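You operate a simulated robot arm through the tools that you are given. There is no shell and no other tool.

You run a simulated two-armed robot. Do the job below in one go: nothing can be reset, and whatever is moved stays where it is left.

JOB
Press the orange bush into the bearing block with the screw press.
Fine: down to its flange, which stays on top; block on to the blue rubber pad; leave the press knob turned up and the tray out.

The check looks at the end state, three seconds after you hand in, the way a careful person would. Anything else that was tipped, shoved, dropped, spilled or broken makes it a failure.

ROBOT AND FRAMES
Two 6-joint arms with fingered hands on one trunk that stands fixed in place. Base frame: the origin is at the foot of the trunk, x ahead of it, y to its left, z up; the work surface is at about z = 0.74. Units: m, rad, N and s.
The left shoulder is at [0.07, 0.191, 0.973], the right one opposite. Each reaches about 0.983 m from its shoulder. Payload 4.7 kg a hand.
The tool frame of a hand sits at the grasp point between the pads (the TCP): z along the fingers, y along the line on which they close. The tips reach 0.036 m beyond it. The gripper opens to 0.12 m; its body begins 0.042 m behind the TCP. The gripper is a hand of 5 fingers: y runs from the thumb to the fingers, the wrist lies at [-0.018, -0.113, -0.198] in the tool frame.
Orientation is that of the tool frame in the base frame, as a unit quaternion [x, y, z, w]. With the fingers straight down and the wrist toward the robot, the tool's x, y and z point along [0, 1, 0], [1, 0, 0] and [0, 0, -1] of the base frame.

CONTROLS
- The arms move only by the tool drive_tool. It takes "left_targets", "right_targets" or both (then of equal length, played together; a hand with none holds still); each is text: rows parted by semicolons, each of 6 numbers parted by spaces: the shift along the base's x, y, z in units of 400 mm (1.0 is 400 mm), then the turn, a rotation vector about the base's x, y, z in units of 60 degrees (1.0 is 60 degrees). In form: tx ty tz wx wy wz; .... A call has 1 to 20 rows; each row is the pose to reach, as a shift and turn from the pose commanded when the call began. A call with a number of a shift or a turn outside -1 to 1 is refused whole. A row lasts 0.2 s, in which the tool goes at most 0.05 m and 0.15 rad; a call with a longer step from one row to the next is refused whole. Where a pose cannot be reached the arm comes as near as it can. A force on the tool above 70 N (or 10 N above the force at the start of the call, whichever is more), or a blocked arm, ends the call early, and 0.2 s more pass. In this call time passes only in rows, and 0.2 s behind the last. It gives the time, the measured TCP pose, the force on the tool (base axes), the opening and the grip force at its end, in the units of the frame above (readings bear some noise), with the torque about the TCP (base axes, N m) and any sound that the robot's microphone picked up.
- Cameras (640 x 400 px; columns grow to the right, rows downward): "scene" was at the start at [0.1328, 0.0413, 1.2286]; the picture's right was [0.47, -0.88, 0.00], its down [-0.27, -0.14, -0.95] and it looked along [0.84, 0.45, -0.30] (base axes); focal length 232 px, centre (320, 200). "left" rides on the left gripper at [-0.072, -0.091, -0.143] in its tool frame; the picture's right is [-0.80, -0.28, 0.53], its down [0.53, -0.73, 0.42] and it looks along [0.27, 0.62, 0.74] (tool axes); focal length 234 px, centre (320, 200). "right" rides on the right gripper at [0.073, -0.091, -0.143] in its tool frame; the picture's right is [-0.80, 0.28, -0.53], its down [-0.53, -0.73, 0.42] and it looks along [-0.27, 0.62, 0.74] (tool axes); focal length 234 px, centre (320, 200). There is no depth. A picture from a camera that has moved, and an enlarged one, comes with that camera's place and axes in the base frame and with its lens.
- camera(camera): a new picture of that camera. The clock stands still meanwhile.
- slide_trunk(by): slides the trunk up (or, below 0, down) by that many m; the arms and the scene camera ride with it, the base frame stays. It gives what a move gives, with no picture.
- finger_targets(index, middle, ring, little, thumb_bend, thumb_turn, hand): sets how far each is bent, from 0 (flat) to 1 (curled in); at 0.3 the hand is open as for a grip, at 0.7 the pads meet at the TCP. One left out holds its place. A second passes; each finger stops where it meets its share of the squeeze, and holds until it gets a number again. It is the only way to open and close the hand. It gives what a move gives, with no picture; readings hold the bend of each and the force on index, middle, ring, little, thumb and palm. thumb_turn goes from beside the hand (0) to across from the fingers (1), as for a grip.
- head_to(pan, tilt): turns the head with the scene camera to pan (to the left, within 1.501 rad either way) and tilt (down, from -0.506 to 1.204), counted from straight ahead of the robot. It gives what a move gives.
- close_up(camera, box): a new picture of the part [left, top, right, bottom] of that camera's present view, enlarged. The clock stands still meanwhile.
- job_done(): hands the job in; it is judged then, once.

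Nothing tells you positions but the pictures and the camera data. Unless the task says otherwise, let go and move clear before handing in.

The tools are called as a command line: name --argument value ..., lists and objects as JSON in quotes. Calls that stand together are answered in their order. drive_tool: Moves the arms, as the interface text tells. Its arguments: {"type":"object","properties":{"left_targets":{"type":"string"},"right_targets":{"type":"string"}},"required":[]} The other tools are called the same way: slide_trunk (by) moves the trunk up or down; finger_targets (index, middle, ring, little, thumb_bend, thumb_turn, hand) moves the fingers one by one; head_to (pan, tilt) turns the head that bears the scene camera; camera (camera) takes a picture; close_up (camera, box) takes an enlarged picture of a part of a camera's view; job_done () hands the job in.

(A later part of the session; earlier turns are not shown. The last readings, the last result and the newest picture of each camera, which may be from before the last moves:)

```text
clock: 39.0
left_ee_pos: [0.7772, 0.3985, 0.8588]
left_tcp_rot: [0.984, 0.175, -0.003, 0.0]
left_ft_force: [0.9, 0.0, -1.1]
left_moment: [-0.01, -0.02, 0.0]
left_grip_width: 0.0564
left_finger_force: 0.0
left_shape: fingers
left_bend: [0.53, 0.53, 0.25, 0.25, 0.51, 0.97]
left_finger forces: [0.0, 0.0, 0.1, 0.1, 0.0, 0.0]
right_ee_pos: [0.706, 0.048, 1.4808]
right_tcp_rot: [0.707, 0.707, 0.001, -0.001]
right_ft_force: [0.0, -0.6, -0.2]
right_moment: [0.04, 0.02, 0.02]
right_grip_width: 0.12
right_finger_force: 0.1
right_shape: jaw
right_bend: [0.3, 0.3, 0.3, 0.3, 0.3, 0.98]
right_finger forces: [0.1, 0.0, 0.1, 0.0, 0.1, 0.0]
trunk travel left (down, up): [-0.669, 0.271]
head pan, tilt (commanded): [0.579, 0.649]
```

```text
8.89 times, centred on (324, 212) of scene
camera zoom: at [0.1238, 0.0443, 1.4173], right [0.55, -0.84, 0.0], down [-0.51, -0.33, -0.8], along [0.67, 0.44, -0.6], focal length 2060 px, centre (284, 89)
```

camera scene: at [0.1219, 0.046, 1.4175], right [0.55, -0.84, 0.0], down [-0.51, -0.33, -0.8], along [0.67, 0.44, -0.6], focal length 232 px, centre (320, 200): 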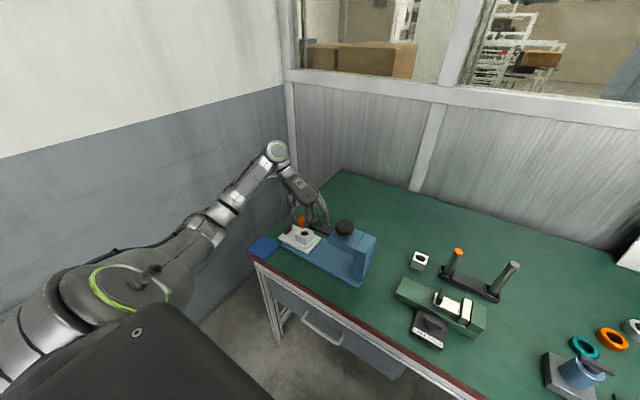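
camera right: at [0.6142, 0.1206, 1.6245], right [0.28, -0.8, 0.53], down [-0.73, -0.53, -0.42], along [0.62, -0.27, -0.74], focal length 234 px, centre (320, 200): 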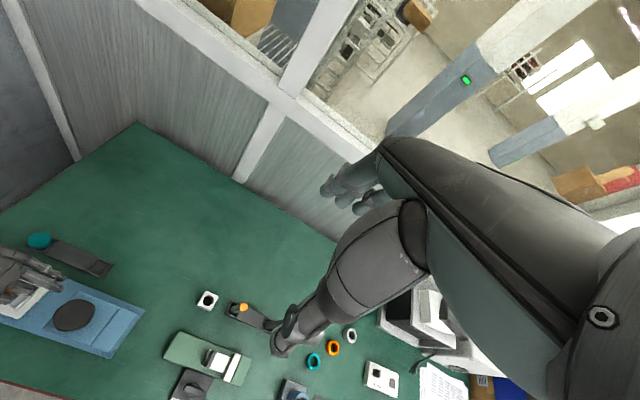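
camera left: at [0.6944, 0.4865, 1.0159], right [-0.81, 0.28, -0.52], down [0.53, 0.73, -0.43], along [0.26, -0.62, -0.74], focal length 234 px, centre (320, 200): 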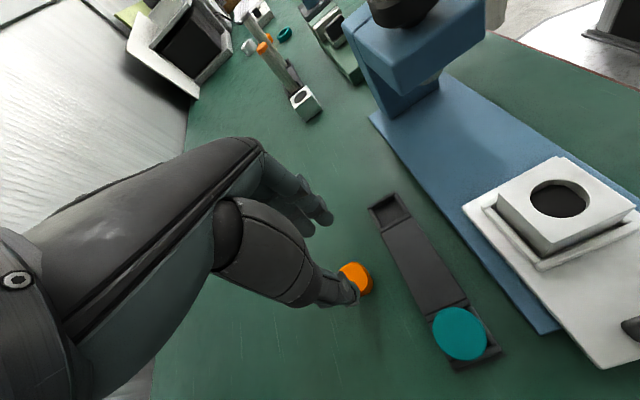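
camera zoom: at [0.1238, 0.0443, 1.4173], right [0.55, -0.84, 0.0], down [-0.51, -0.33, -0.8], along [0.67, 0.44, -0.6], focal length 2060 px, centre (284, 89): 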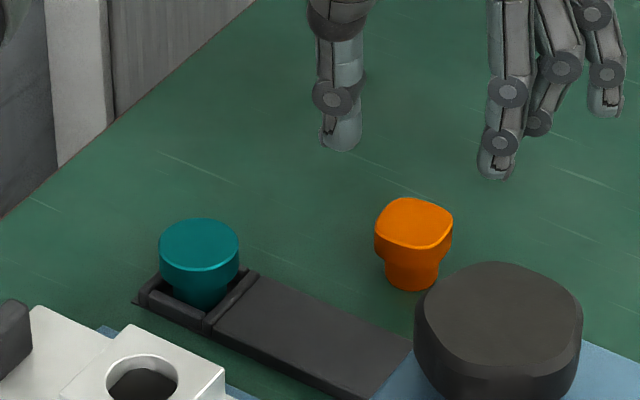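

Good, now within reach. The bush is about 2–3 mm off the hand's centre; I'll correct and descend around it.

drive_tool --left_targets "-0.0055 0.004 -0.05 0 0 0; -0.0055 0.004 -0.14 0 0 0"

close_up --camera "left" --box '[270, 190, 390, 290]'

close_up --camera "scene" --box '[308, 190, 340, 235]'

```text
clock: 39.6
left_ee_pos: [0.7754, 0.399, 0.8022]
left_tcp_rot: [0.985, 0.175, -0.002, -0.001]
left_ft_force: [-0.2, -0.8, 0.1]
left_moment: [-0.01, -0.01, 0.01]
left_grip_width: 0.0569
left_finger_force: 0.0
left_shape: fingers
left_bend: [0.53, 0.53, 0.25, 0.25, 0.51, 0.97]
left_finger forces: [0.0, 0.0, 0.0, 0.0, 0.0, 0.0]
right_ee_pos: [0.7073, 0.0482, 1.4799]
right_tcp_rot: [0.707, 0.707, -0.001, -0.001]
right_ft_force: [-0.8, 0.3, -0.1]
right_moment: [0.06, -0.01, -0.02]
right_grip_width: 0.1198
right_finger_force: 0.1
right_shape: jaw
right_bend: [0.3, 0.3, 0.3, 0.3, 0.3, 0.98]
right_finger forces: [0.1, 0.0, 0.1, 0.1, 0.1, 0.0]
trunk travel left (down, up): [-0.669, 0.271]
head pan, tilt (commanded): [0.579, 0.649]
```

```text
4.00 times, centred on (330, 240) of left
camera zoom: at [0.6772, 0.4594, 0.9464], right [-0.85, -0.01, -0.52], down [0.25, 0.87, -0.43], along [0.46, -0.49, -0.74], focal length 937 px, centre (280, 40)
```

zoom: 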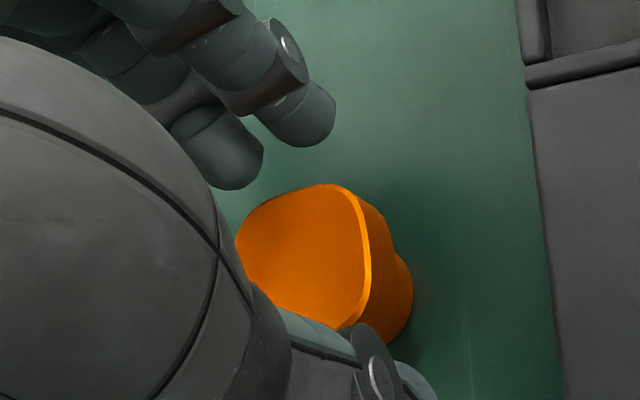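

```text
8.89 times, centred on (324, 212) of scene
camera zoom: at [0.1245, 0.0447, 1.4173], right [0.55, -0.84, 0.0], down [-0.51, -0.33, -0.8], along [0.67, 0.44, -0.61], focal length 2060 px, centre (284, 89)
```

zoom: 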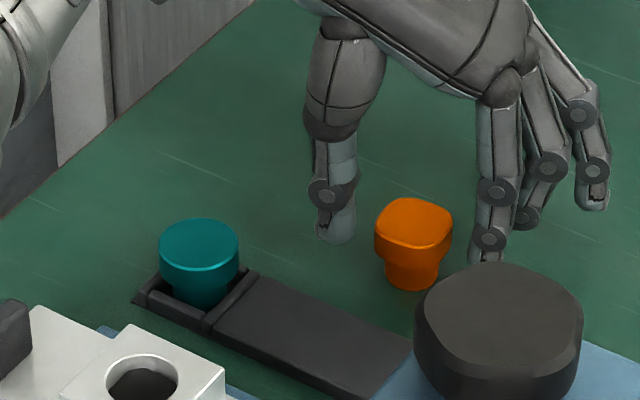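

The bush sits exactly where I want it between thumb and fingers. I'll go down to gripping height and close.

drive_tool --left_targets "0 0 -0.02 0 0 0; 0 0 -0.035 0 0 0"

finger_targets --hand "left" --index 0.68 --middle 0.68 --thumb_bend 0.68

close_up --camera "left" --box '[270, 190, 390, 290]'

close_up --camera "scene" --box '[312, 200, 340, 235]'

```text
clock: 40.2
left_ee_pos: [0.7748, 0.3991, 0.7877]
left_tcp_rot: [0.984, 0.176, -0.001, -0.001]
left_ft_force: [0.7, 0.7, -0.2]
left_moment: [-0.01, -0.01, 0.01]
left_grip_width: 0.0565
left_finger_force: 0.1
left_shape: fingers
left_bend: [0.53, 0.53, 0.25, 0.25, 0.51, 0.97]
left_finger forces: [0.1, 0.1, 0.0, 0.0, 0.1, 0.0]
right_ee_pos: [0.7072, 0.0479, 1.48]
right_tcp_rot: [0.707, 0.707, 0.0, 0.0]
right_ft_force: [-0.6, -0.4, -0.6]
right_moment: [0.02, 0.0, -0.01]
right_grip_width: 0.1195
right_finger_force: 0.0
right_shape: jaw
right_bend: [0.3, 0.3, 0.3, 0.3, 0.3, 0.98]
right_finger forces: [0.1, 0.0, 0.1, 0.0, 0.0, 0.1]
trunk travel left (down, up): [-0.669, 0.271]
head pan, tilt (commanded): [0.579, 0.649]
```

```text
clock: 41.2
left_ee_pos: [0.7738, 0.3995, 0.7867]
left_tcp_rot: [0.985, 0.175, -0.002, -0.001]
left_ft_force: [-1.0, 0.5, -0.9]
left_moment: [-0.02, -0.03, 0.02]
left_grip_width: 0.0292
left_finger_force: 8.0
left_shape: fingers
left_bend: [0.64, 0.64, 0.25, 0.25, 0.61, 0.96]
left_finger forces: [3.7, 4.0, 0.0, 0.1, 8.7, 0.0]
right_ee_pos: [0.7064, 0.0482, 1.4803]
right_tcp_rot: [0.707, 0.707, 0.0, 0.0]
right_ft_force: [-0.7, -0.2, 0.1]
right_moment: [-0.07, -0.03, -0.03]
right_grip_width: 0.1201
right_finger_force: 0.1
right_shape: jaw
right_bend: [0.3, 0.3, 0.3, 0.3, 0.3, 0.98]
right_finger forces: [0.1, 0.0, 0.0, 0.1, 0.1, 0.0]
trunk travel left (down, up): [-0.669, 0.271]
head pan, tilt (commanded): [0.579, 0.649]
```

```text
4.00 times, centred on (330, 240) of left
camera zoom: at [0.6759, 0.4595, 0.9332], right [-0.85, -0.01, -0.52], down [0.25, 0.87, -0.43], along [0.46, -0.49, -0.74], focal length 937 px, centre (280, 40)
```

zoom: 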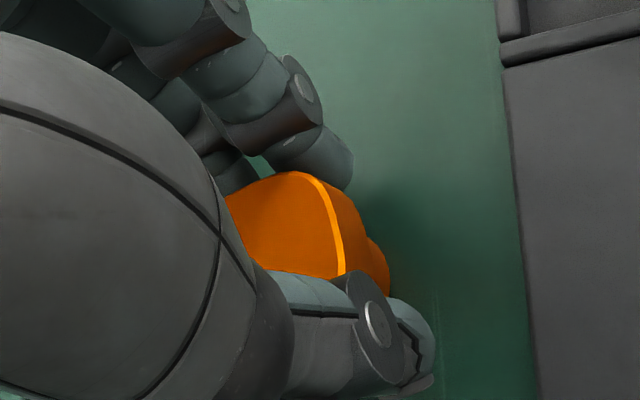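

```text
11.43 times, centred on (326, 218) of scene
camera zoom: at [0.1234, 0.0446, 1.4174], right [0.55, -0.84, 0.0], down [-0.51, -0.33, -0.8], along [0.67, 0.44, -0.6], focal length 2649 px, centre (251, 0)
```

zoom: 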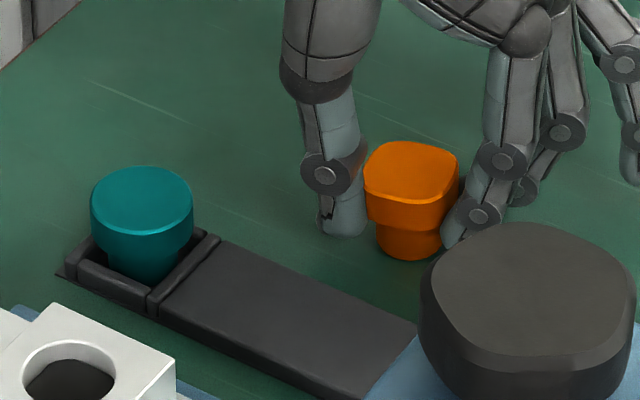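

Gripped with balanced forces and upright. I'll lift and carry it back over the bore.

drive_tool --left_targets "0 0 0.06 0 0 0; 0 0 0.16 0 0 0; 0 0 0.255 0 0 0; -0.11 0.0175 0.255 0 0 0; -0.22 0.035 0.255 0 0 0; -0.33 0.0525 0.255 0 0 0; -0.44 0.07 0.255 0 0 0"

close_up --camera "scene" --box '[290, 208, 322, 244]'

close_up --camera "left" --box '[290, 210, 410, 310]'

```text
clock: 42.8
left_ee_pos: [0.5969, 0.4296, 0.8913]
left_tcp_rot: [0.985, 0.174, -0.001, 0.0]
left_ft_force: [-0.3, -0.3, -0.3]
left_moment: [0.04, 0.02, -0.01]
left_grip_width: 0.0286
left_finger_force: 8.0
left_shape: fingers
left_bend: [0.64, 0.64, 0.25, 0.25, 0.61, 0.96]
left_finger forces: [3.4, 4.3, 0.0, 0.1, 8.5, 0.0]
right_ee_pos: [0.7047, 0.0495, 1.4806]
right_tcp_rot: [0.707, 0.707, 0.0, 0.001]
right_ft_force: [-0.6, 0.6, 0.1]
right_moment: [-0.01, -0.02, -0.01]
right_grip_width: 0.1196
right_finger_force: 0.0
right_shape: jaw
right_bend: [0.3, 0.3, 0.3, 0.3, 0.3, 0.98]
right_finger forces: [0.0, 0.1, 0.0, 0.1, 0.0, 0.1]
trunk travel left (down, up): [-0.669, 0.271]
head pan, tilt (commanded): [0.579, 0.649]
```

```text
11.11 times, centred on (306, 226) of scene
camera zoom: at [0.1211, 0.046, 1.4176], right [0.55, -0.84, 0.0], down [-0.51, -0.33, -0.8], along [0.67, 0.43, -0.6], focal length 2575 px, centre (476, -89)
```

zoom: 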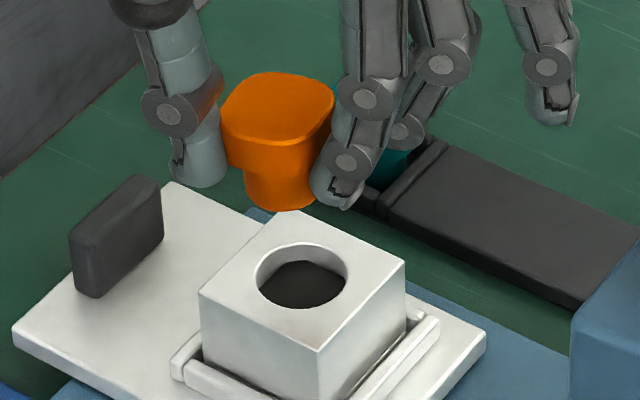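

```text
4.00 times, centred on (350, 260) of left
camera zoom: at [0.4974, 0.4899, 1.0353], right [-0.85, -0.01, -0.52], down [0.25, 0.87, -0.43], along [0.46, -0.49, -0.74], focal length 937 px, centre (200, -40)
```

zoom: 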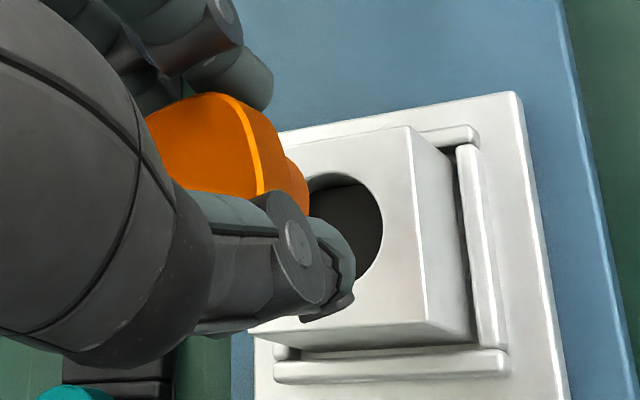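

The bush is upright in hand this time. Both cameras say it needs about +2.4 mm in x and −1.9 mm in y; I'll apply that and lower to just above the bore.

drive_tool --left_targets "0.006 -0.0048 -0.04 0 0 0; 0.006 -0.0048 -0.085 0 0 0"

close_up --camera "scene" --box '[298, 218, 314, 242]'

close_up --camera "left" --box '[300, 220, 390, 290]'

```text
clock: 43.4
left_ee_pos: [0.5999, 0.4281, 0.8571]
left_tcp_rot: [0.985, 0.174, -0.002, -0.001]
left_ft_force: [0.3, -0.4, -0.6]
left_moment: [0.01, 0.02, -0.05]
left_grip_width: 0.0288
left_finger_force: 7.9
left_shape: fingers
left_bend: [0.64, 0.64, 0.25, 0.25, 0.61, 0.96]
left_finger forces: [3.3, 4.1, 0.0, 0.0, 8.6, 0.0]
right_ee_pos: [0.7064, 0.0495, 1.4806]
right_tcp_rot: [0.707, 0.707, 0.0, 0.0]
right_ft_force: [0.0, 0.9, 0.5]
right_moment: [-0.02, 0.0, -0.01]
right_grip_width: 0.12
right_finger_force: 0.1
right_shape: jaw
right_bend: [0.3, 0.3, 0.3, 0.3, 0.3, 0.98]
right_finger forces: [0.1, 0.0, 0.0, 0.0, 0.0, 0.1]
trunk travel left (down, up): [-0.669, 0.271]
head pan, tilt (commanded): [0.579, 0.649]
```

```text
16.00 times, centred on (306, 230) of scene
camera zoom: at [0.1231, 0.0451, 1.4174], right [0.55, -0.84, 0.0], down [-0.51, -0.33, -0.8], along [0.67, 0.44, -0.6], focal length 3708 px, centre (544, -280)
```

zoom: 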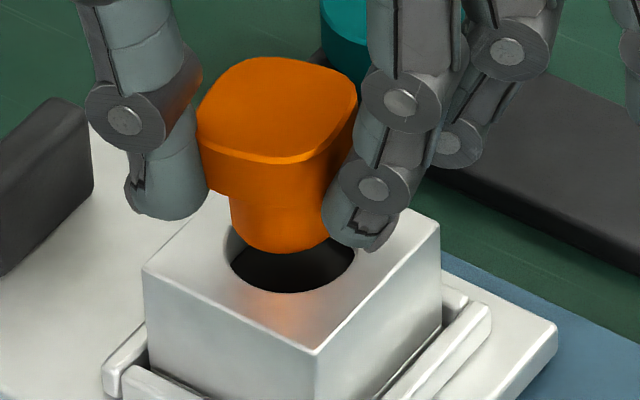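

```text
5.71 times, centred on (345, 255) of left
camera zoom: at [0.5011, 0.4883, 1.0017], right [-0.85, -0.01, -0.52], down [0.25, 0.87, -0.42], along [0.46, -0.49, -0.74], focal length 1338 px, centre (177, -114)
```

zoom: 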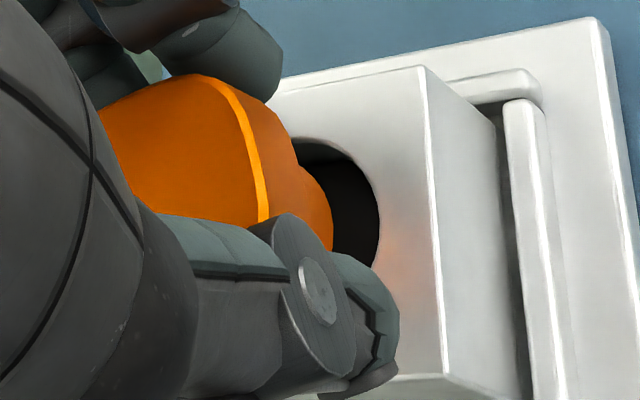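

Close: the bush needs about 1.3 mm back in −x. I'll apply that and lower 5 mm.

drive_tool --left_targets "-0.0033 -0.0012 -0.0125 0 0 0"

close_up --camera "scene" --box '[298, 218, 314, 242]'

close_up --camera "left" --box '[300, 220, 390, 290]'

```text
clock: 43.8
left_ee_pos: [0.5992, 0.4283, 0.8509]
left_tcp_rot: [0.985, 0.175, -0.001, -0.001]
left_ft_force: [-0.2, -0.1, 0.0]
left_moment: [-0.03, 0.01, -0.01]
left_grip_width: 0.0288
left_finger_force: 8.6
left_shape: fingers
left_bend: [0.64, 0.64, 0.25, 0.25, 0.61, 0.96]
left_finger forces: [3.2, 4.2, 0.1, 0.0, 8.5, 0.0]
right_ee_pos: [0.7064, 0.0491, 1.4809]
right_tcp_rot: [0.707, 0.707, 0.001, 0.0]
right_ft_force: [-0.2, 0.8, -0.6]
right_moment: [-0.03, -0.02, 0.01]
right_grip_width: 0.1198
right_finger_force: 0.1
right_shape: jaw
right_bend: [0.3, 0.3, 0.3, 0.3, 0.3, 0.98]
right_finger forces: [0.1, 0.1, 0.1, 0.0, 0.1, 0.0]
trunk travel left (down, up): [-0.669, 0.271]
head pan, tilt (commanded): [0.579, 0.649]
```

```text
16.00 times, centred on (306, 230) of scene
camera zoom: at [0.1233, 0.0449, 1.4174], right [0.55, -0.84, 0.0], down [-0.51, -0.33, -0.8], along [0.67, 0.44, -0.6], focal length 3708 px, centre (544, -280)
```

zoom: 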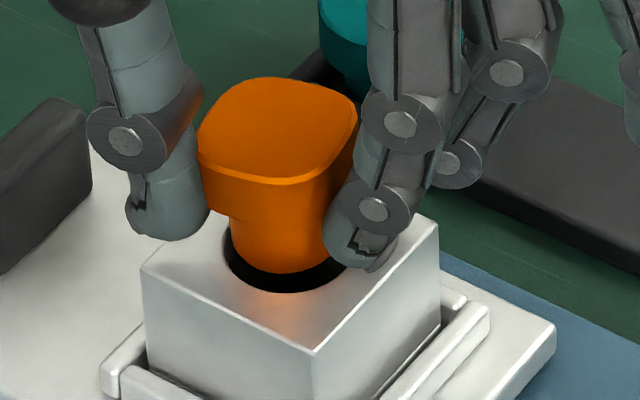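

```text
5.71 times, centred on (345, 255) of left
camera zoom: at [0.5006, 0.4876, 0.9962], right [-0.85, -0.01, -0.52], down [0.25, 0.87, -0.43], along [0.46, -0.49, -0.74], focal length 1338 px, centre (177, -114)
```

zoom: 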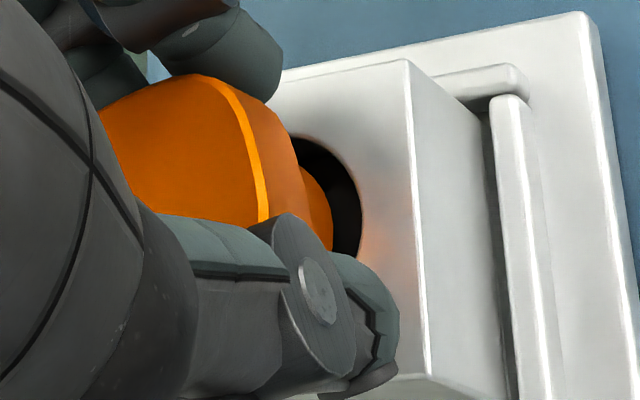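

Centred within about half a millimetre. I'll lower 2.5 mm more toward contact.

drive_tool --left_targets "-0.0004 -0.001 -0.0065 0 0 0"

close_up --camera "scene" --box '[298, 218, 314, 242]'

close_up --camera "left" --box '[300, 220, 390, 290]'

```text
clock: 44.2
left_ee_pos: [0.5987, 0.4258, 0.8501]
left_tcp_rot: [0.985, 0.175, -0.001, -0.001]
left_ft_force: [0.7, -0.1, -0.8]
left_moment: [0.0, 0.03, 0.04]
left_grip_width: 0.0289
left_finger_force: 7.6
left_shape: fingers
left_bend: [0.64, 0.64, 0.25, 0.25, 0.61, 0.96]
left_finger forces: [3.2, 4.1, 0.0, 0.0, 8.6, 0.0]
right_ee_pos: [0.7068, 0.0479, 1.48]
right_tcp_rot: [0.707, 0.707, 0.0, 0.0]
right_ft_force: [-0.4, -0.2, 0.3]
right_moment: [0.0, 0.0, 0.0]
right_grip_width: 0.1198
right_finger_force: 0.0
right_shape: jaw
right_bend: [0.3, 0.3, 0.3, 0.3, 0.3, 0.98]
right_finger forces: [0.0, 0.0, 0.0, 0.0, 0.0, 0.1]
trunk travel left (down, up): [-0.669, 0.271]
head pan, tilt (commanded): [0.579, 0.649]
```

```text
16.00 times, centred on (306, 230) of scene
camera zoom: at [0.1235, 0.0446, 1.4174], right [0.55, -0.84, 0.0], down [-0.51, -0.33, -0.8], along [0.67, 0.44, -0.6], focal length 3708 px, centre (544, -280)
```

zoom: 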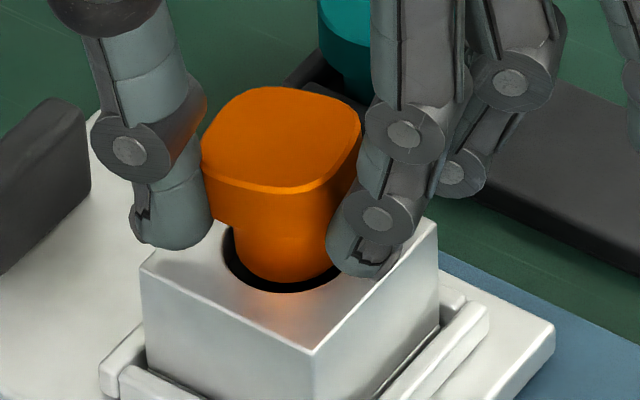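

```text
5.71 times, centred on (345, 255) of left
camera zoom: at [0.5009, 0.4866, 0.9936], right [-0.85, -0.01, -0.52], down [0.25, 0.87, -0.43], along [0.46, -0.49, -0.74], focal length 1338 px, centre (177, -114)
```

zoom: 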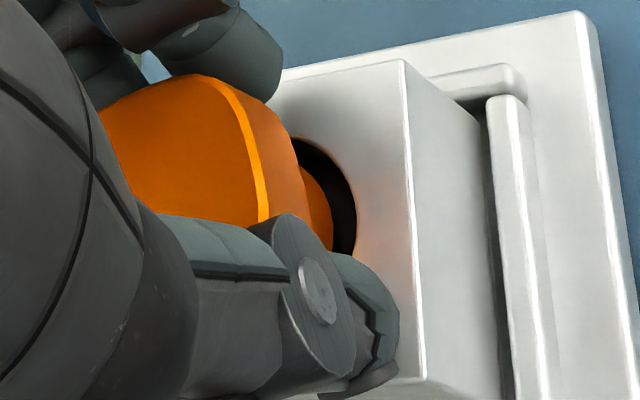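

Alignment looks good in the head view; the hand view suggests a further half-millimetre to −x. I'll nudge and lower 1.5 mm, watching the force.

drive_tool --left_targets "-0.0016 0 -0.004 0 0 0"

close_up --camera "scene" --box '[298, 218, 314, 242]'

close_up --camera "left" --box '[300, 220, 390, 290]'

```text
clock: 44.6
left_ee_pos: [0.5992, 0.4265, 0.8481]
left_tcp_rot: [0.985, 0.174, -0.002, 0.0]
left_ft_force: [0.0, -1.0, 0.1]
left_moment: [-0.01, -0.01, 0.02]
left_grip_width: 0.0288
left_finger_force: 7.5
left_shape: fingers
left_bend: [0.64, 0.64, 0.25, 0.25, 0.61, 0.96]
left_finger forces: [3.4, 4.1, 0.0, 0.1, 8.5, 0.0]
right_ee_pos: [0.7069, 0.0477, 1.4797]
right_tcp_rot: [0.707, 0.707, 0.0, 0.001]
right_ft_force: [0.3, -0.4, 0.3]
right_moment: [-0.03, 0.0, 0.0]
right_grip_width: 0.1197
right_finger_force: 0.0
right_shape: jaw
right_bend: [0.3, 0.3, 0.3, 0.3, 0.3, 0.98]
right_finger forces: [0.1, 0.0, 0.0, 0.0, 0.1, 0.1]
trunk travel left (down, up): [-0.669, 0.271]
head pan, tilt (commanded): [0.579, 0.649]
```

```text
16.00 times, centred on (306, 230) of scene
camera zoom: at [0.1234, 0.0446, 1.4174], right [0.55, -0.84, 0.0], down [-0.51, -0.33, -0.8], along [0.67, 0.44, -0.6], focal length 3708 px, centre (544, -280)
```

zoom: 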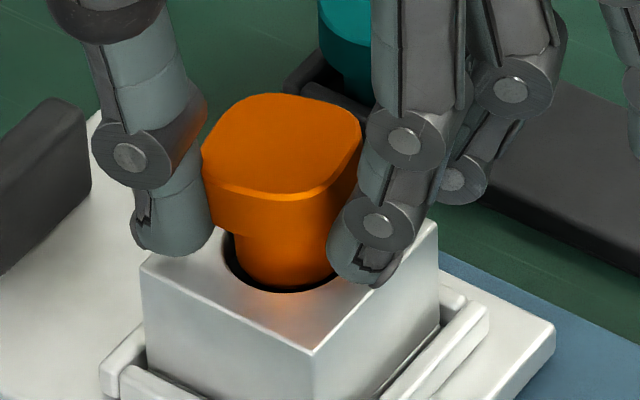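

```text
5.71 times, centred on (345, 255) of left
camera zoom: at [0.5005, 0.4862, 0.9921], right [-0.85, -0.01, -0.52], down [0.25, 0.87, -0.43], along [0.46, -0.49, -0.74], focal length 1338 px, centre (177, -114)
```

zoom: 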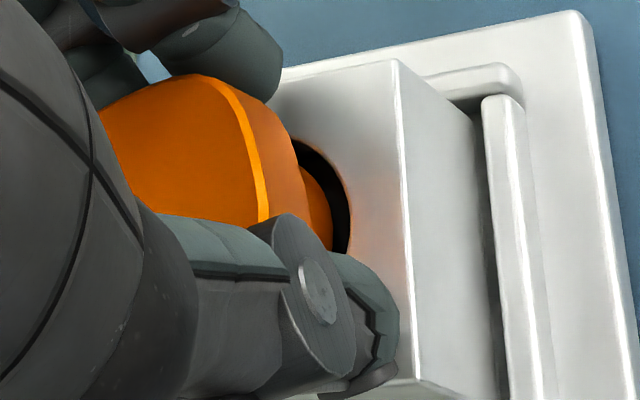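

No contact force yet and the bush foot seems to be at or just inside the rim. I'll continue down slowly.

drive_tool --left_targets "-0.0005 0 -0.004 0 0 0"

close_up --camera "scene" --box '[298, 218, 314, 242]'

close_up --camera "left" --box '[300, 220, 390, 290]'

```text
clock: 45.0
left_ee_pos: [0.5982, 0.4245, 0.8447]
left_tcp_rot: [0.985, 0.175, -0.001, 0.0]
left_ft_force: [-0.9, 1.0, -0.4]
left_moment: [0.02, 0.03, -0.01]
left_grip_width: 0.029
left_finger_force: 7.5
left_shape: fingers
left_bend: [0.64, 0.64, 0.25, 0.25, 0.61, 0.96]
left_finger forces: [3.3, 4.2, 0.0, 0.0, 8.6, 0.1]
right_ee_pos: [0.7074, 0.0491, 1.4805]
right_tcp_rot: [0.707, 0.707, 0.0, 0.0]
right_ft_force: [0.3, 0.4, -0.4]
right_moment: [-0.01, -0.01, 0.01]
right_grip_width: 0.12
right_finger_force: 0.1
right_shape: jaw
right_bend: [0.3, 0.3, 0.3, 0.3, 0.3, 0.98]
right_finger forces: [0.0, 0.0, 0.1, 0.0, 0.1, 0.0]
trunk travel left (down, up): [-0.669, 0.271]
head pan, tilt (commanded): [0.579, 0.649]
```

```text
16.00 times, centred on (306, 230) of scene
camera zoom: at [0.1234, 0.0446, 1.4174], right [0.55, -0.84, 0.0], down [-0.51, -0.33, -0.8], along [0.67, 0.44, -0.6], focal length 3708 px, centre (544, -280)
```

zoom: 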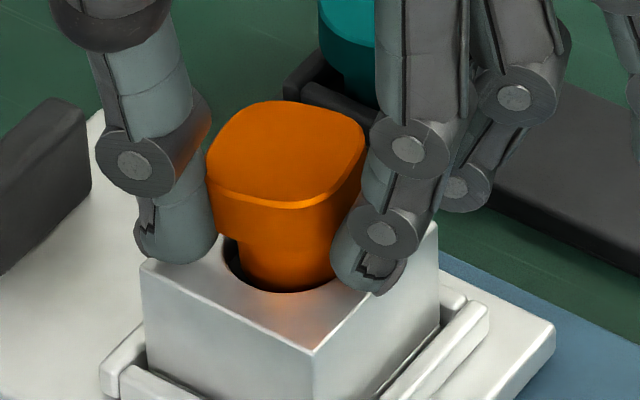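

```text
5.71 times, centred on (345, 255) of left
camera zoom: at [0.5003, 0.4852, 0.9903], right [-0.85, -0.01, -0.52], down [0.25, 0.87, -0.43], along [0.46, -0.49, -0.74], focal length 1338 px, centre (177, -114)
```

zoom: 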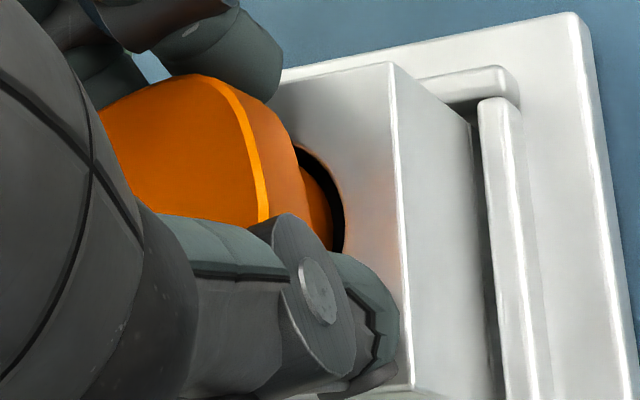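

The foot is going in without contact, though the hand drifted about 1 mm in −y. I'll correct that and keep lowering.

drive_tool --left_targets "-0.001 0.0028 -0.001 0 0 0; -0.001 0.0028 -0.005 0 0 0"

close_up --camera "scene" --box '[298, 218, 314, 242]'

close_up --camera "left" --box '[300, 220, 390, 290]'

```text
clock: 45.6
left_ee_pos: [0.5984, 0.4269, 0.8452]
left_tcp_rot: [0.985, 0.175, -0.002, -0.001]
left_ft_force: [-0.6, -0.2, 2.0]
left_moment: [0.0, 0.03, 0.01]
left_grip_width: 0.0286
left_finger_force: 8.1
left_shape: fingers
left_bend: [0.64, 0.64, 0.25, 0.25, 0.61, 0.96]
left_finger forces: [3.4, 4.0, 0.0, 0.0, 8.6, 0.0]
right_ee_pos: [0.7061, 0.0481, 1.4818]
right_tcp_rot: [0.707, 0.707, 0.0, 0.0]
right_ft_force: [-0.4, -0.4, 0.5]
right_moment: [0.01, 0.05, -0.01]
right_grip_width: 0.1199
right_finger_force: 0.0
right_shape: jaw
right_bend: [0.3, 0.3, 0.3, 0.3, 0.3, 0.98]
right_finger forces: [0.1, 0.1, 0.0, 0.0, 0.0, 0.0]
trunk travel left (down, up): [-0.669, 0.271]
head pan, tilt (commanded): [0.579, 0.649]
```

```text
16.00 times, centred on (306, 230) of scene
camera zoom: at [0.1231, 0.0444, 1.4175], right [0.55, -0.84, 0.0], down [-0.51, -0.33, -0.8], along [0.67, 0.44, -0.6], focal length 3708 px, centre (544, -280)
```

zoom: 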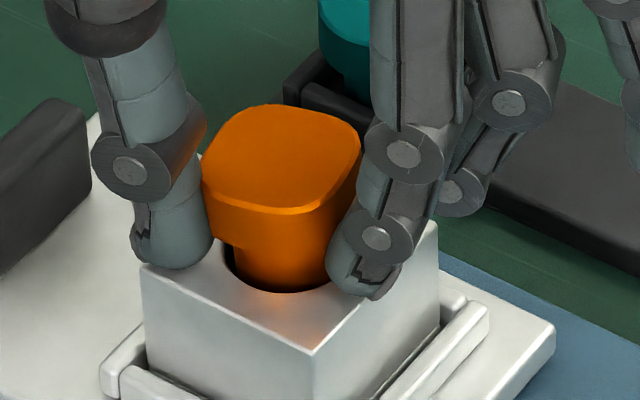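

```text
5.71 times, centred on (345, 255) of left
camera zoom: at [0.4997, 0.4862, 0.9887], right [-0.85, -0.01, -0.52], down [0.25, 0.87, -0.43], along [0.46, -0.49, -0.74], focal length 1338 px, centre (177, -114)
```

zoom: 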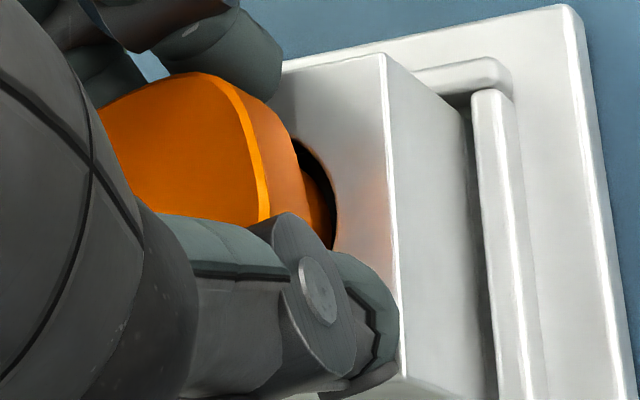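

Light vertical contact of 2 N with the bush several millimetres inside. I'll press slightly further.

drive_tool --left_targets "0 0 -0.005 0 0 0"

close_up --camera "scene" --box '[298, 218, 314, 242]'

close_up --camera "left" --box '[300, 220, 390, 290]'

```text
clock: 46.0
left_ee_pos: [0.5986, 0.4259, 0.8424]
left_tcp_rot: [0.985, 0.175, -0.001, -0.001]
left_ft_force: [0.4, 1.0, 8.4]
left_moment: [-0.01, -0.07, 0.03]
left_grip_width: 0.029
left_finger_force: 10.7
left_shape: fingers
left_bend: [0.64, 0.64, 0.25, 0.25, 0.61, 0.96]
left_finger forces: [3.2, 9.2, 0.0, 0.0, 9.0, 0.0]
right_ee_pos: [0.7043, 0.0467, 1.4813]
right_tcp_rot: [0.707, 0.707, 0.0, 0.0]
right_ft_force: [-0.1, 0.6, -0.7]
right_moment: [0.03, 0.0, -0.04]
right_grip_width: 0.1199
right_finger_force: 0.1
right_shape: jaw
right_bend: [0.3, 0.3, 0.3, 0.3, 0.3, 0.98]
right_finger forces: [0.1, 0.0, 0.0, 0.1, 0.0, 0.0]
trunk travel left (down, up): [-0.669, 0.271]
head pan, tilt (commanded): [0.579, 0.649]
```

```text
16.00 times, centred on (306, 230) of scene
camera zoom: at [0.1222, 0.0438, 1.4177], right [0.55, -0.84, 0.0], down [-0.51, -0.33, -0.8], along [0.67, 0.44, -0.6], focal length 3708 px, centre (544, -280)
```

zoom: 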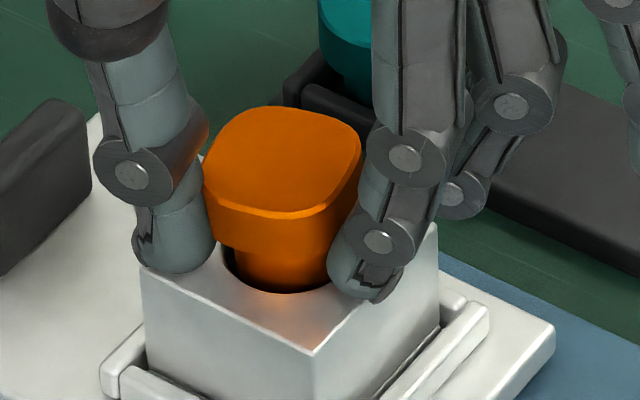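

```text
5.71 times, centred on (345, 255) of left
camera zoom: at [0.4995, 0.4856, 0.9878], right [-0.85, -0.01, -0.52], down [0.25, 0.87, -0.42], along [0.46, -0.49, -0.74], focal length 1338 px, centre (177, -114)
```

zoom: 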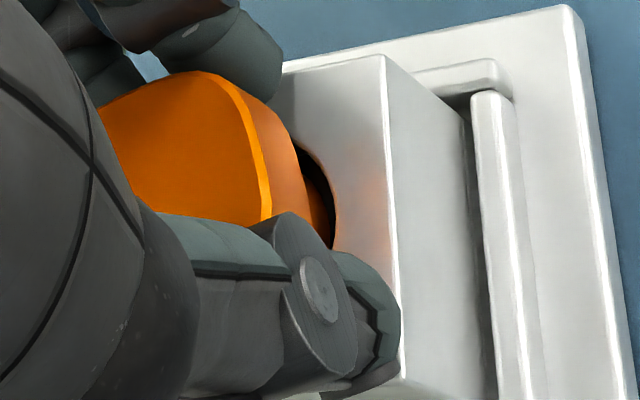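

The bush is about 5 mm in and resists with 8 N, so it has found its seat at the tight part. I'll open the fingers and see if it stays upright.

finger_targets --hand "left" --index 0.56 --middle 0.56 --thumb_bend 0.54

close_up --camera "scene" --box '[298, 218, 314, 242]'

close_up --camera "left" --box '[300, 220, 390, 290]'

```text
clock: 47.0
left_ee_pos: [0.5971, 0.4255, 0.8431]
left_tcp_rot: [0.985, 0.174, -0.001, 0.0]
left_ft_force: [-0.5, -0.1, 9.7]
left_moment: [-0.14, -0.2, 0.06]
left_grip_width: 0.0478
left_finger_force: 5.2
left_shape: fingers
left_bend: [0.56, 0.57, 0.25, 0.25, 0.54, 0.97]
left_finger forces: [0.1, 10.0, 0.0, 0.0, 0.2, 0.0]
right_ee_pos: [0.7052, 0.0489, 1.4809]
right_tcp_rot: [0.707, 0.707, 0.0, 0.0]
right_ft_force: [-0.5, 0.1, -0.3]
right_moment: [0.0, 0.03, -0.02]
right_grip_width: 0.12
right_finger_force: 0.0
right_shape: jaw
right_bend: [0.3, 0.3, 0.3, 0.3, 0.3, 0.98]
right_finger forces: [0.0, 0.0, 0.0, 0.0, 0.0, 0.0]
trunk travel left (down, up): [-0.669, 0.271]
head pan, tilt (commanded): [0.579, 0.649]
```

```text
16.00 times, centred on (306, 230) of scene
camera zoom: at [0.1222, 0.0438, 1.4176], right [0.55, -0.84, 0.0], down [-0.51, -0.33, -0.8], along [0.67, 0.44, -0.6], focal length 3708 px, centre (544, -280)
```

zoom: 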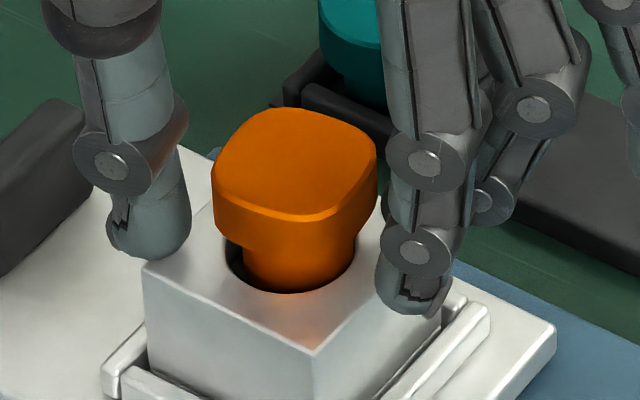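

```text
5.71 times, centred on (345, 255) of left
camera zoom: at [0.4993, 0.4858, 0.9874], right [-0.85, -0.01, -0.52], down [0.25, 0.87, -0.42], along [0.46, -0.49, -0.74], focal length 1338 px, centre (177, -114)
```

zoom: 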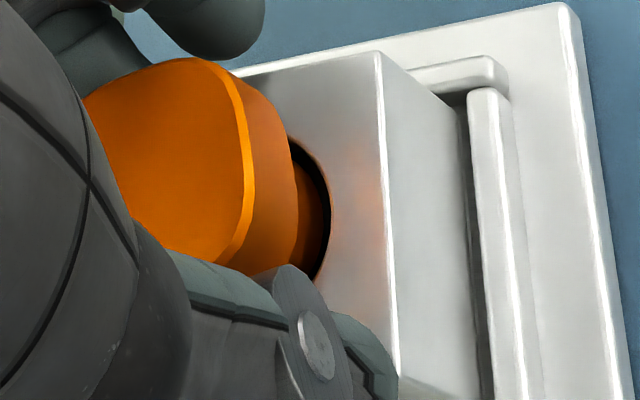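

The remaining push was my middle fingertip touching the block, not the bush. I'll open wider, lift clear and look at how the bush stands.

finger_targets --hand "left" --index 0.45 --middle 0.45 --thumb_bend 0.45

drive_tool --left_targets "0 0 0.03 0 0 0; 0 0 0.1 0 0 0; 0 0 0.2 0 0 0"

close_up --camera "scene" --box '[298, 218, 314, 242]'

close_up --camera "left" --box '[310, 230, 430, 330]'

```text
clock: 48.0
left_ee_pos: [0.5973, 0.4261, 0.8431]
left_tcp_rot: [0.985, 0.175, -0.001, -0.001]
left_ft_force: [-3.3, 0.6, 14.7]
left_moment: [-0.56, -0.18, -0.15]
left_grip_width: 0.0776
left_finger_force: 7.7
left_shape: fingers
left_bend: [0.45, 0.45, 0.25, 0.25, 0.45, 0.97]
left_finger forces: [0.0, 15.1, 0.1, 0.0, 0.0, 0.1]
right_ee_pos: [0.7028, 0.047, 1.4815]
right_tcp_rot: [0.707, 0.707, 0.001, -0.001]
right_ft_force: [0.3, 0.0, -0.1]
right_moment: [0.01, 0.06, -0.03]
right_grip_width: 0.1198
right_finger_force: 0.0
right_shape: jaw
right_bend: [0.3, 0.3, 0.3, 0.3, 0.3, 0.98]
right_finger forces: [0.0, 0.0, 0.1, 0.1, 0.0, 0.0]
trunk travel left (down, up): [-0.669, 0.271]
head pan, tilt (commanded): [0.579, 0.649]
```

```text
clock: 48.8
left_ee_pos: [0.5966, 0.4228, 0.9223]
left_tcp_rot: [0.985, 0.174, -0.002, -0.001]
left_ft_force: [0.5, 0.4, -0.4]
left_moment: [0.04, -0.01, -0.01]
left_grip_width: 0.0776
left_finger_force: 0.1
left_shape: fingers
left_bend: [0.45, 0.45, 0.25, 0.25, 0.45, 0.97]
left_finger forces: [0.0, 0.0, 0.0, 0.0, 0.0, 0.1]
right_ee_pos: [0.7059, 0.0484, 1.4811]
right_tcp_rot: [0.707, 0.707, 0.001, 0.0]
right_ft_force: [-0.2, -0.1, 0.1]
right_moment: [-0.03, -0.01, -0.01]
right_grip_width: 0.1197
right_finger_force: 0.0
right_shape: jaw
right_bend: [0.3, 0.3, 0.3, 0.3, 0.3, 0.98]
right_finger forces: [0.0, 0.0, 0.0, 0.0, 0.0, 0.1]
trunk travel left (down, up): [-0.669, 0.271]
head pan, tilt (commanded): [0.579, 0.649]
```

```text
16.00 times, centred on (306, 230) of scene
camera zoom: at [0.1231, 0.0442, 1.4173], right [0.55, -0.84, 0.0], down [-0.51, -0.33, -0.8], along [0.67, 0.44, -0.6], focal length 3708 px, centre (544, -280)
```

zoom: 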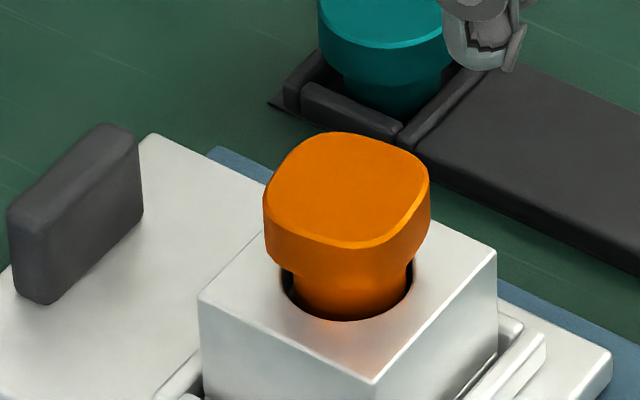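

```text
4.00 times, centred on (370, 280) of left
camera zoom: at [0.4983, 0.4841, 1.0671], right [-0.85, -0.01, -0.52], down [0.25, 0.87, -0.43], along [0.46, -0.49, -0.74], focal length 937 px, centre (120, -120)
```

zoom: 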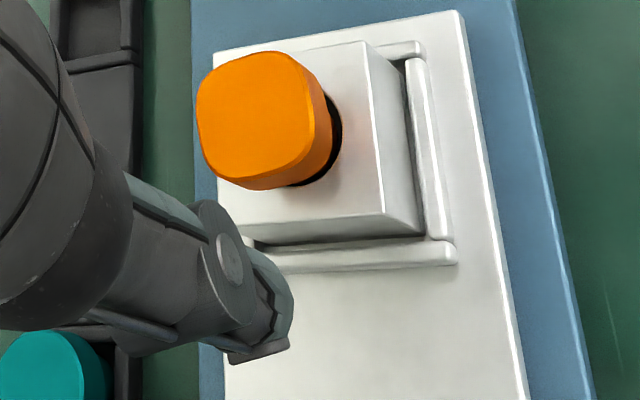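

The bush now stands upright in the bore, about 6 mm in, with its flange top near z 0.83; my finger also slid the tray about 17 mm inward along its track, which is harmless. Before pushing the tray in I'll look along the press from the left to check that the bush clears the ram.

drive_tool --left_targets "0.01 0.09 0 0 0 0; 0.02 0.18 0 0 0 0; 0.035 0.28 0 0 0 0; 0.055 0.39 0 0 0 0; 0.055 0.39 -0.09 0 0 0; 0.055 0.39 -0.18 0 0 0; 0.055 0.39 -0.265 0 0 0"

camera --camera "left"

camera --camera "scene"

```text
clock: 50.4
left_ee_pos: [0.6193, 0.5843, 0.8151]
left_tcp_rot: [0.985, 0.174, -0.002, 0.0]
left_ft_force: [0.1, 0.2, 0.5]
left_moment: [-0.01, -0.03, -0.02]
left_grip_width: 0.0779
left_finger_force: 0.1
left_shape: fingers
left_bend: [0.45, 0.45, 0.25, 0.25, 0.45, 0.98]
left_finger forces: [0.0, 0.1, 0.1, 0.1, 0.0, 0.0]
right_ee_pos: [0.7071, 0.0486, 1.4803]
right_tcp_rot: [0.707, 0.707, 0.0, 0.001]
right_ft_force: [0.1, 0.2, 0.7]
right_moment: [0.01, 0.02, 0.0]
right_grip_width: 0.1195
right_finger_force: 0.1
right_shape: jaw
right_bend: [0.3, 0.3, 0.3, 0.3, 0.3, 0.98]
right_finger forces: [0.0, 0.1, 0.0, 0.0, 0.0, 0.0]
trunk travel left (down, up): [-0.669, 0.271]
head pan, tilt (commanded): [0.579, 0.649]
```

```text
taken
camera left: at [0.5212, 0.6448, 0.959], right [-0.85, -0.01, -0.52], down [0.25, 0.87, -0.43], along [0.46, -0.49, -0.74], focal length 234 px, centre (320, 200)
```

left: 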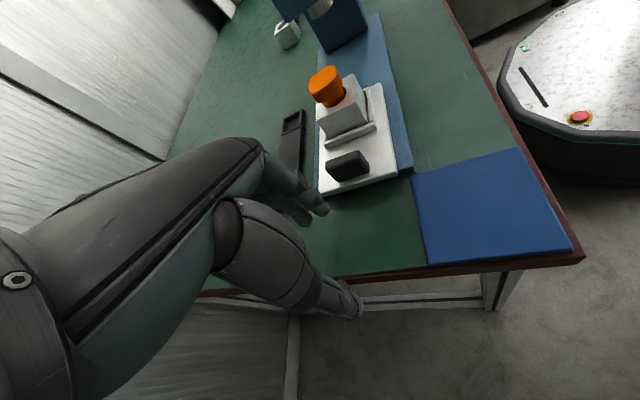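

```text
taken
camera scene: at [0.1238, 0.0452, 1.4174], right [0.55, -0.84, 0.0], down [-0.51, -0.33, -0.8], along [0.67, 0.44, -0.61], focal length 232 px, centre (320, 200)
```

scene: 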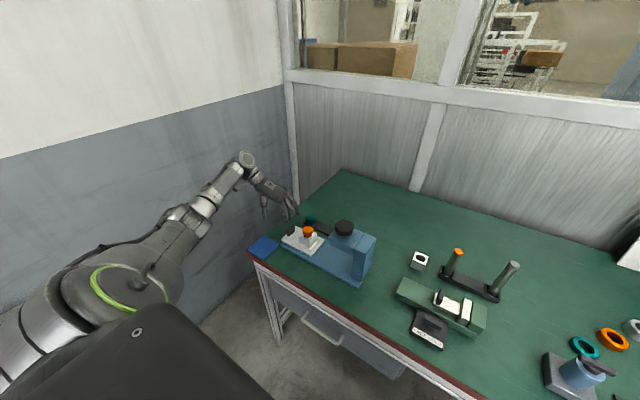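

close_up --camera "left" --box '[270, 0, 400, 110]'

close_up --camera "left" --box '[290, 40, 370, 110]'

```text
3.64 times, centred on (335, 55) of left
camera zoom: at [0.5212, 0.6448, 0.959], right [-0.85, -0.01, -0.52], down [0.25, 0.87, -0.43], along [0.46, -0.49, -0.74], focal length 852 px, centre (266, 727)
```

zoom: 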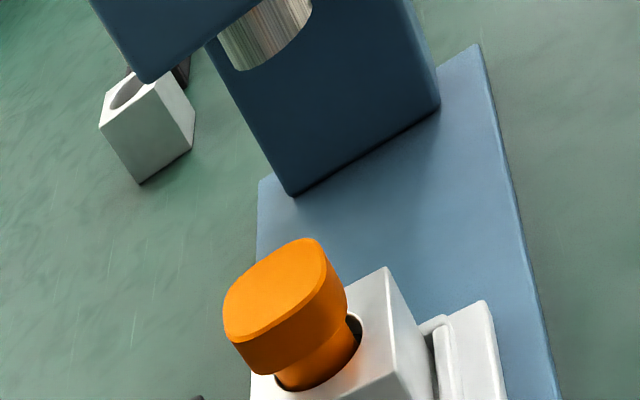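

```text
5.71 times, centred on (330, 75) of left
camera zoom: at [0.5212, 0.6448, 0.959], right [-0.85, -0.01, -0.52], down [0.25, 0.87, -0.43], along [0.46, -0.49, -0.74], focal length 1338 px, centre (263, 914)
```

zoom: 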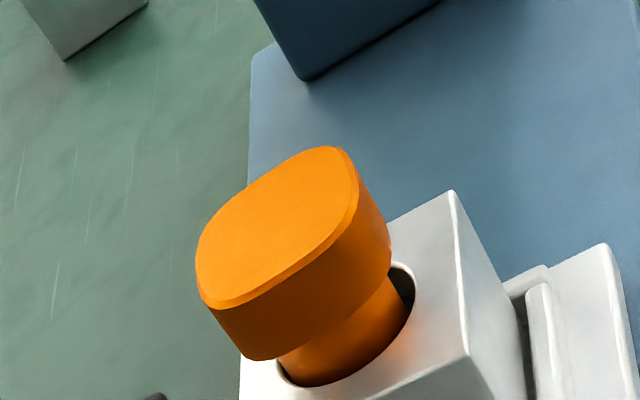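

The ram's underside is at about z 0.832 and the flange top at about 0.827, so the tray can slide in with a few millimetres to spare. Now I'll locate the tray handle precisely.

close_up --camera "left" --box '[310, 130, 390, 200]'

close_up --camera "scene" --box '[270, 215, 320, 260]'

```text
5.71 times, centred on (350, 165) of left
camera zoom: at [0.5212, 0.6448, 0.959], right [-0.85, -0.01, -0.52], down [0.25, 0.87, -0.43], along [0.46, -0.49, -0.74], focal length 1338 px, centre (149, 400)
```

zoom: 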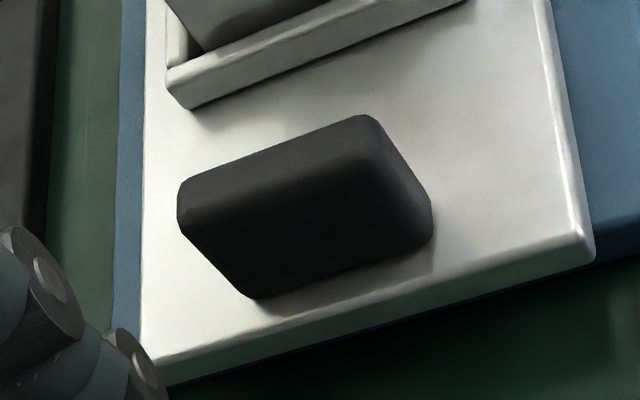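

```text
8.89 times, centred on (295, 238) of scene
camera zoom: at [0.1238, 0.0452, 1.4174], right [0.55, -0.84, 0.0], down [-0.51, -0.33, -0.8], along [0.67, 0.44, -0.61], focal length 2060 px, centre (542, -133)
```

zoom: 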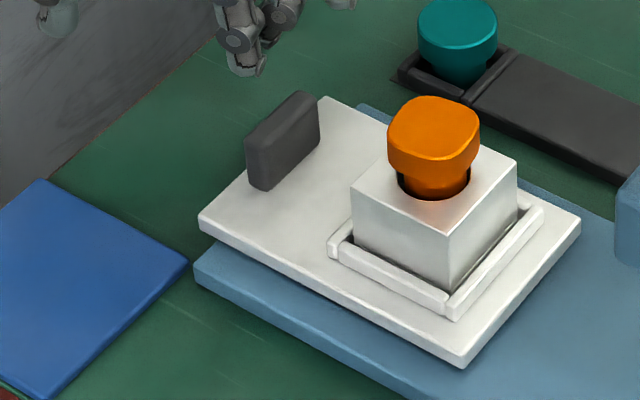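

The handle's top centre is near (0.601, 0.4905, 0.791), with about 37 mm between it and the block. I'll raise the hand, turn it square, lean it back 25° (to stay clear of the press head later) and narrow the fingers.

drive_tool --left_targets "0 0 0.1 -0.103 -0.018 -0.082; 0 0 0.2 -0.206 -0.0365 -0.164; 0 0 0.225 -0.309 -0.055 -0.246; 0 0 0.225 -0.412 -0.073 -0.328"

finger_targets --hand "left" --index 0.57 --middle 0.57 --ring 0.57 --little 0.57 --thumb_bend 0.57

camera --camera "left"

close_up --camera "scene" --box '[240, 150, 360, 280]'

```text
clock: 51.4
left_ee_pos: [0.6048, 0.5585, 0.9035]
left_tcp_rot: [0.977, 0.006, 0.004, 0.214]
left_ft_force: [-0.5, 0.3, 0.2]
left_moment: [0.0, 0.0, 0.0]
left_grip_width: 0.0777
left_finger_force: 0.0
left_shape: fingers
left_bend: [0.45, 0.45, 0.25, 0.25, 0.45, 0.98]
left_finger forces: [0.0, 0.1, 0.1, 0.0, 0.0, 0.0]
left hand out of reach, approached as far as the arm can: row 4
right_ee_pos: [0.7044, 0.0494, 1.4805]
right_tcp_rot: [0.707, 0.707, 0.0, 0.0]
right_ft_force: [0.2, 0.9, -0.6]
right_moment: [-0.01, -0.03, -0.02]
right_grip_width: 0.1195
right_finger_force: 0.1
right_shape: jaw
right_bend: [0.3, 0.3, 0.3, 0.3, 0.3, 0.98]
right_finger forces: [0.1, 0.1, 0.0, 0.1, 0.0, 0.0]
trunk travel left (down, up): [-0.669, 0.271]
head pan, tilt (commanded): [0.579, 0.649]
```

```text
clock: 52.4
left_ee_pos: [0.6051, 0.5595, 0.9044]
left_tcp_rot: [0.977, 0.006, 0.004, 0.213]
left_ft_force: [-0.3, 0.1, -0.6]
left_moment: [0.02, -0.01, 0.0]
left_grip_width: 0.0453
left_finger_force: 0.1
left_shape: fingers
left_bend: [0.56, 0.56, 0.56, 0.56, 0.56, 0.98]
left_finger forces: [0.1, 0.1, 0.0, 0.0, 0.0, 0.1]
right_ee_pos: [0.707, 0.0485, 1.4817]
right_tcp_rot: [0.707, 0.707, 0.0, 0.0]
right_ft_force: [0.2, -0.4, 0.5]
right_moment: [-0.04, -0.02, 0.0]
right_grip_width: 0.1196
right_finger_force: 0.1
right_shape: jaw
right_bend: [0.3, 0.3, 0.3, 0.3, 0.3, 0.98]
right_finger forces: [0.0, 0.1, 0.0, 0.0, 0.0, 0.1]
trunk travel left (down, up): [-0.669, 0.271]
head pan, tilt (commanded): [0.579, 0.649]
```

```text
taken
camera left: at [0.5312, 0.6997, 0.9963], right [-0.8, 0.02, -0.6], down [0.53, 0.5, -0.69], along [0.28, -0.87, -0.41], focal length 234 px, centre (320, 200)
```

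left: 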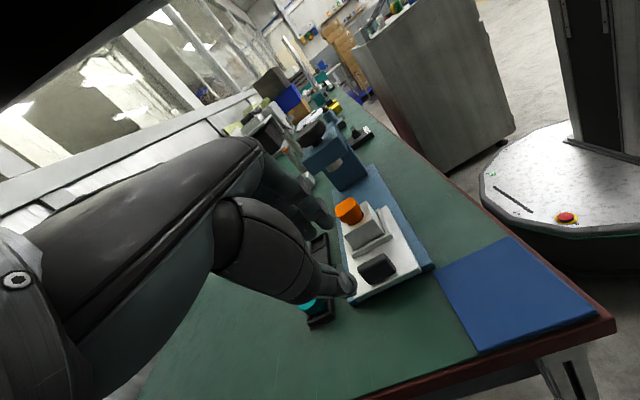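

```text
3.08 times, centred on (300, 215) of scene
camera zoom: at [0.1235, 0.0447, 1.4174], right [0.55, -0.84, 0.0], down [-0.51, -0.33, -0.8], along [0.67, 0.44, -0.6], focal length 713 px, centre (382, 154)
```

zoom: 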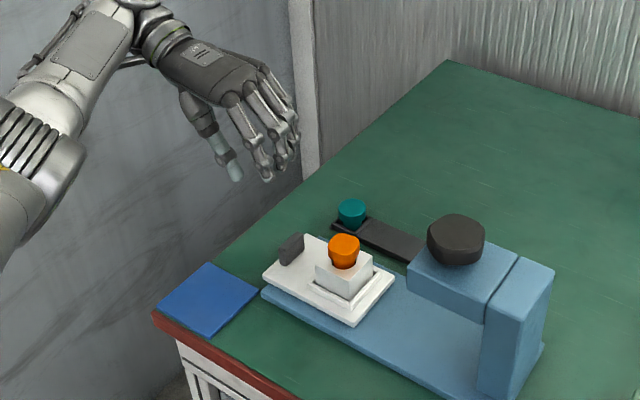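

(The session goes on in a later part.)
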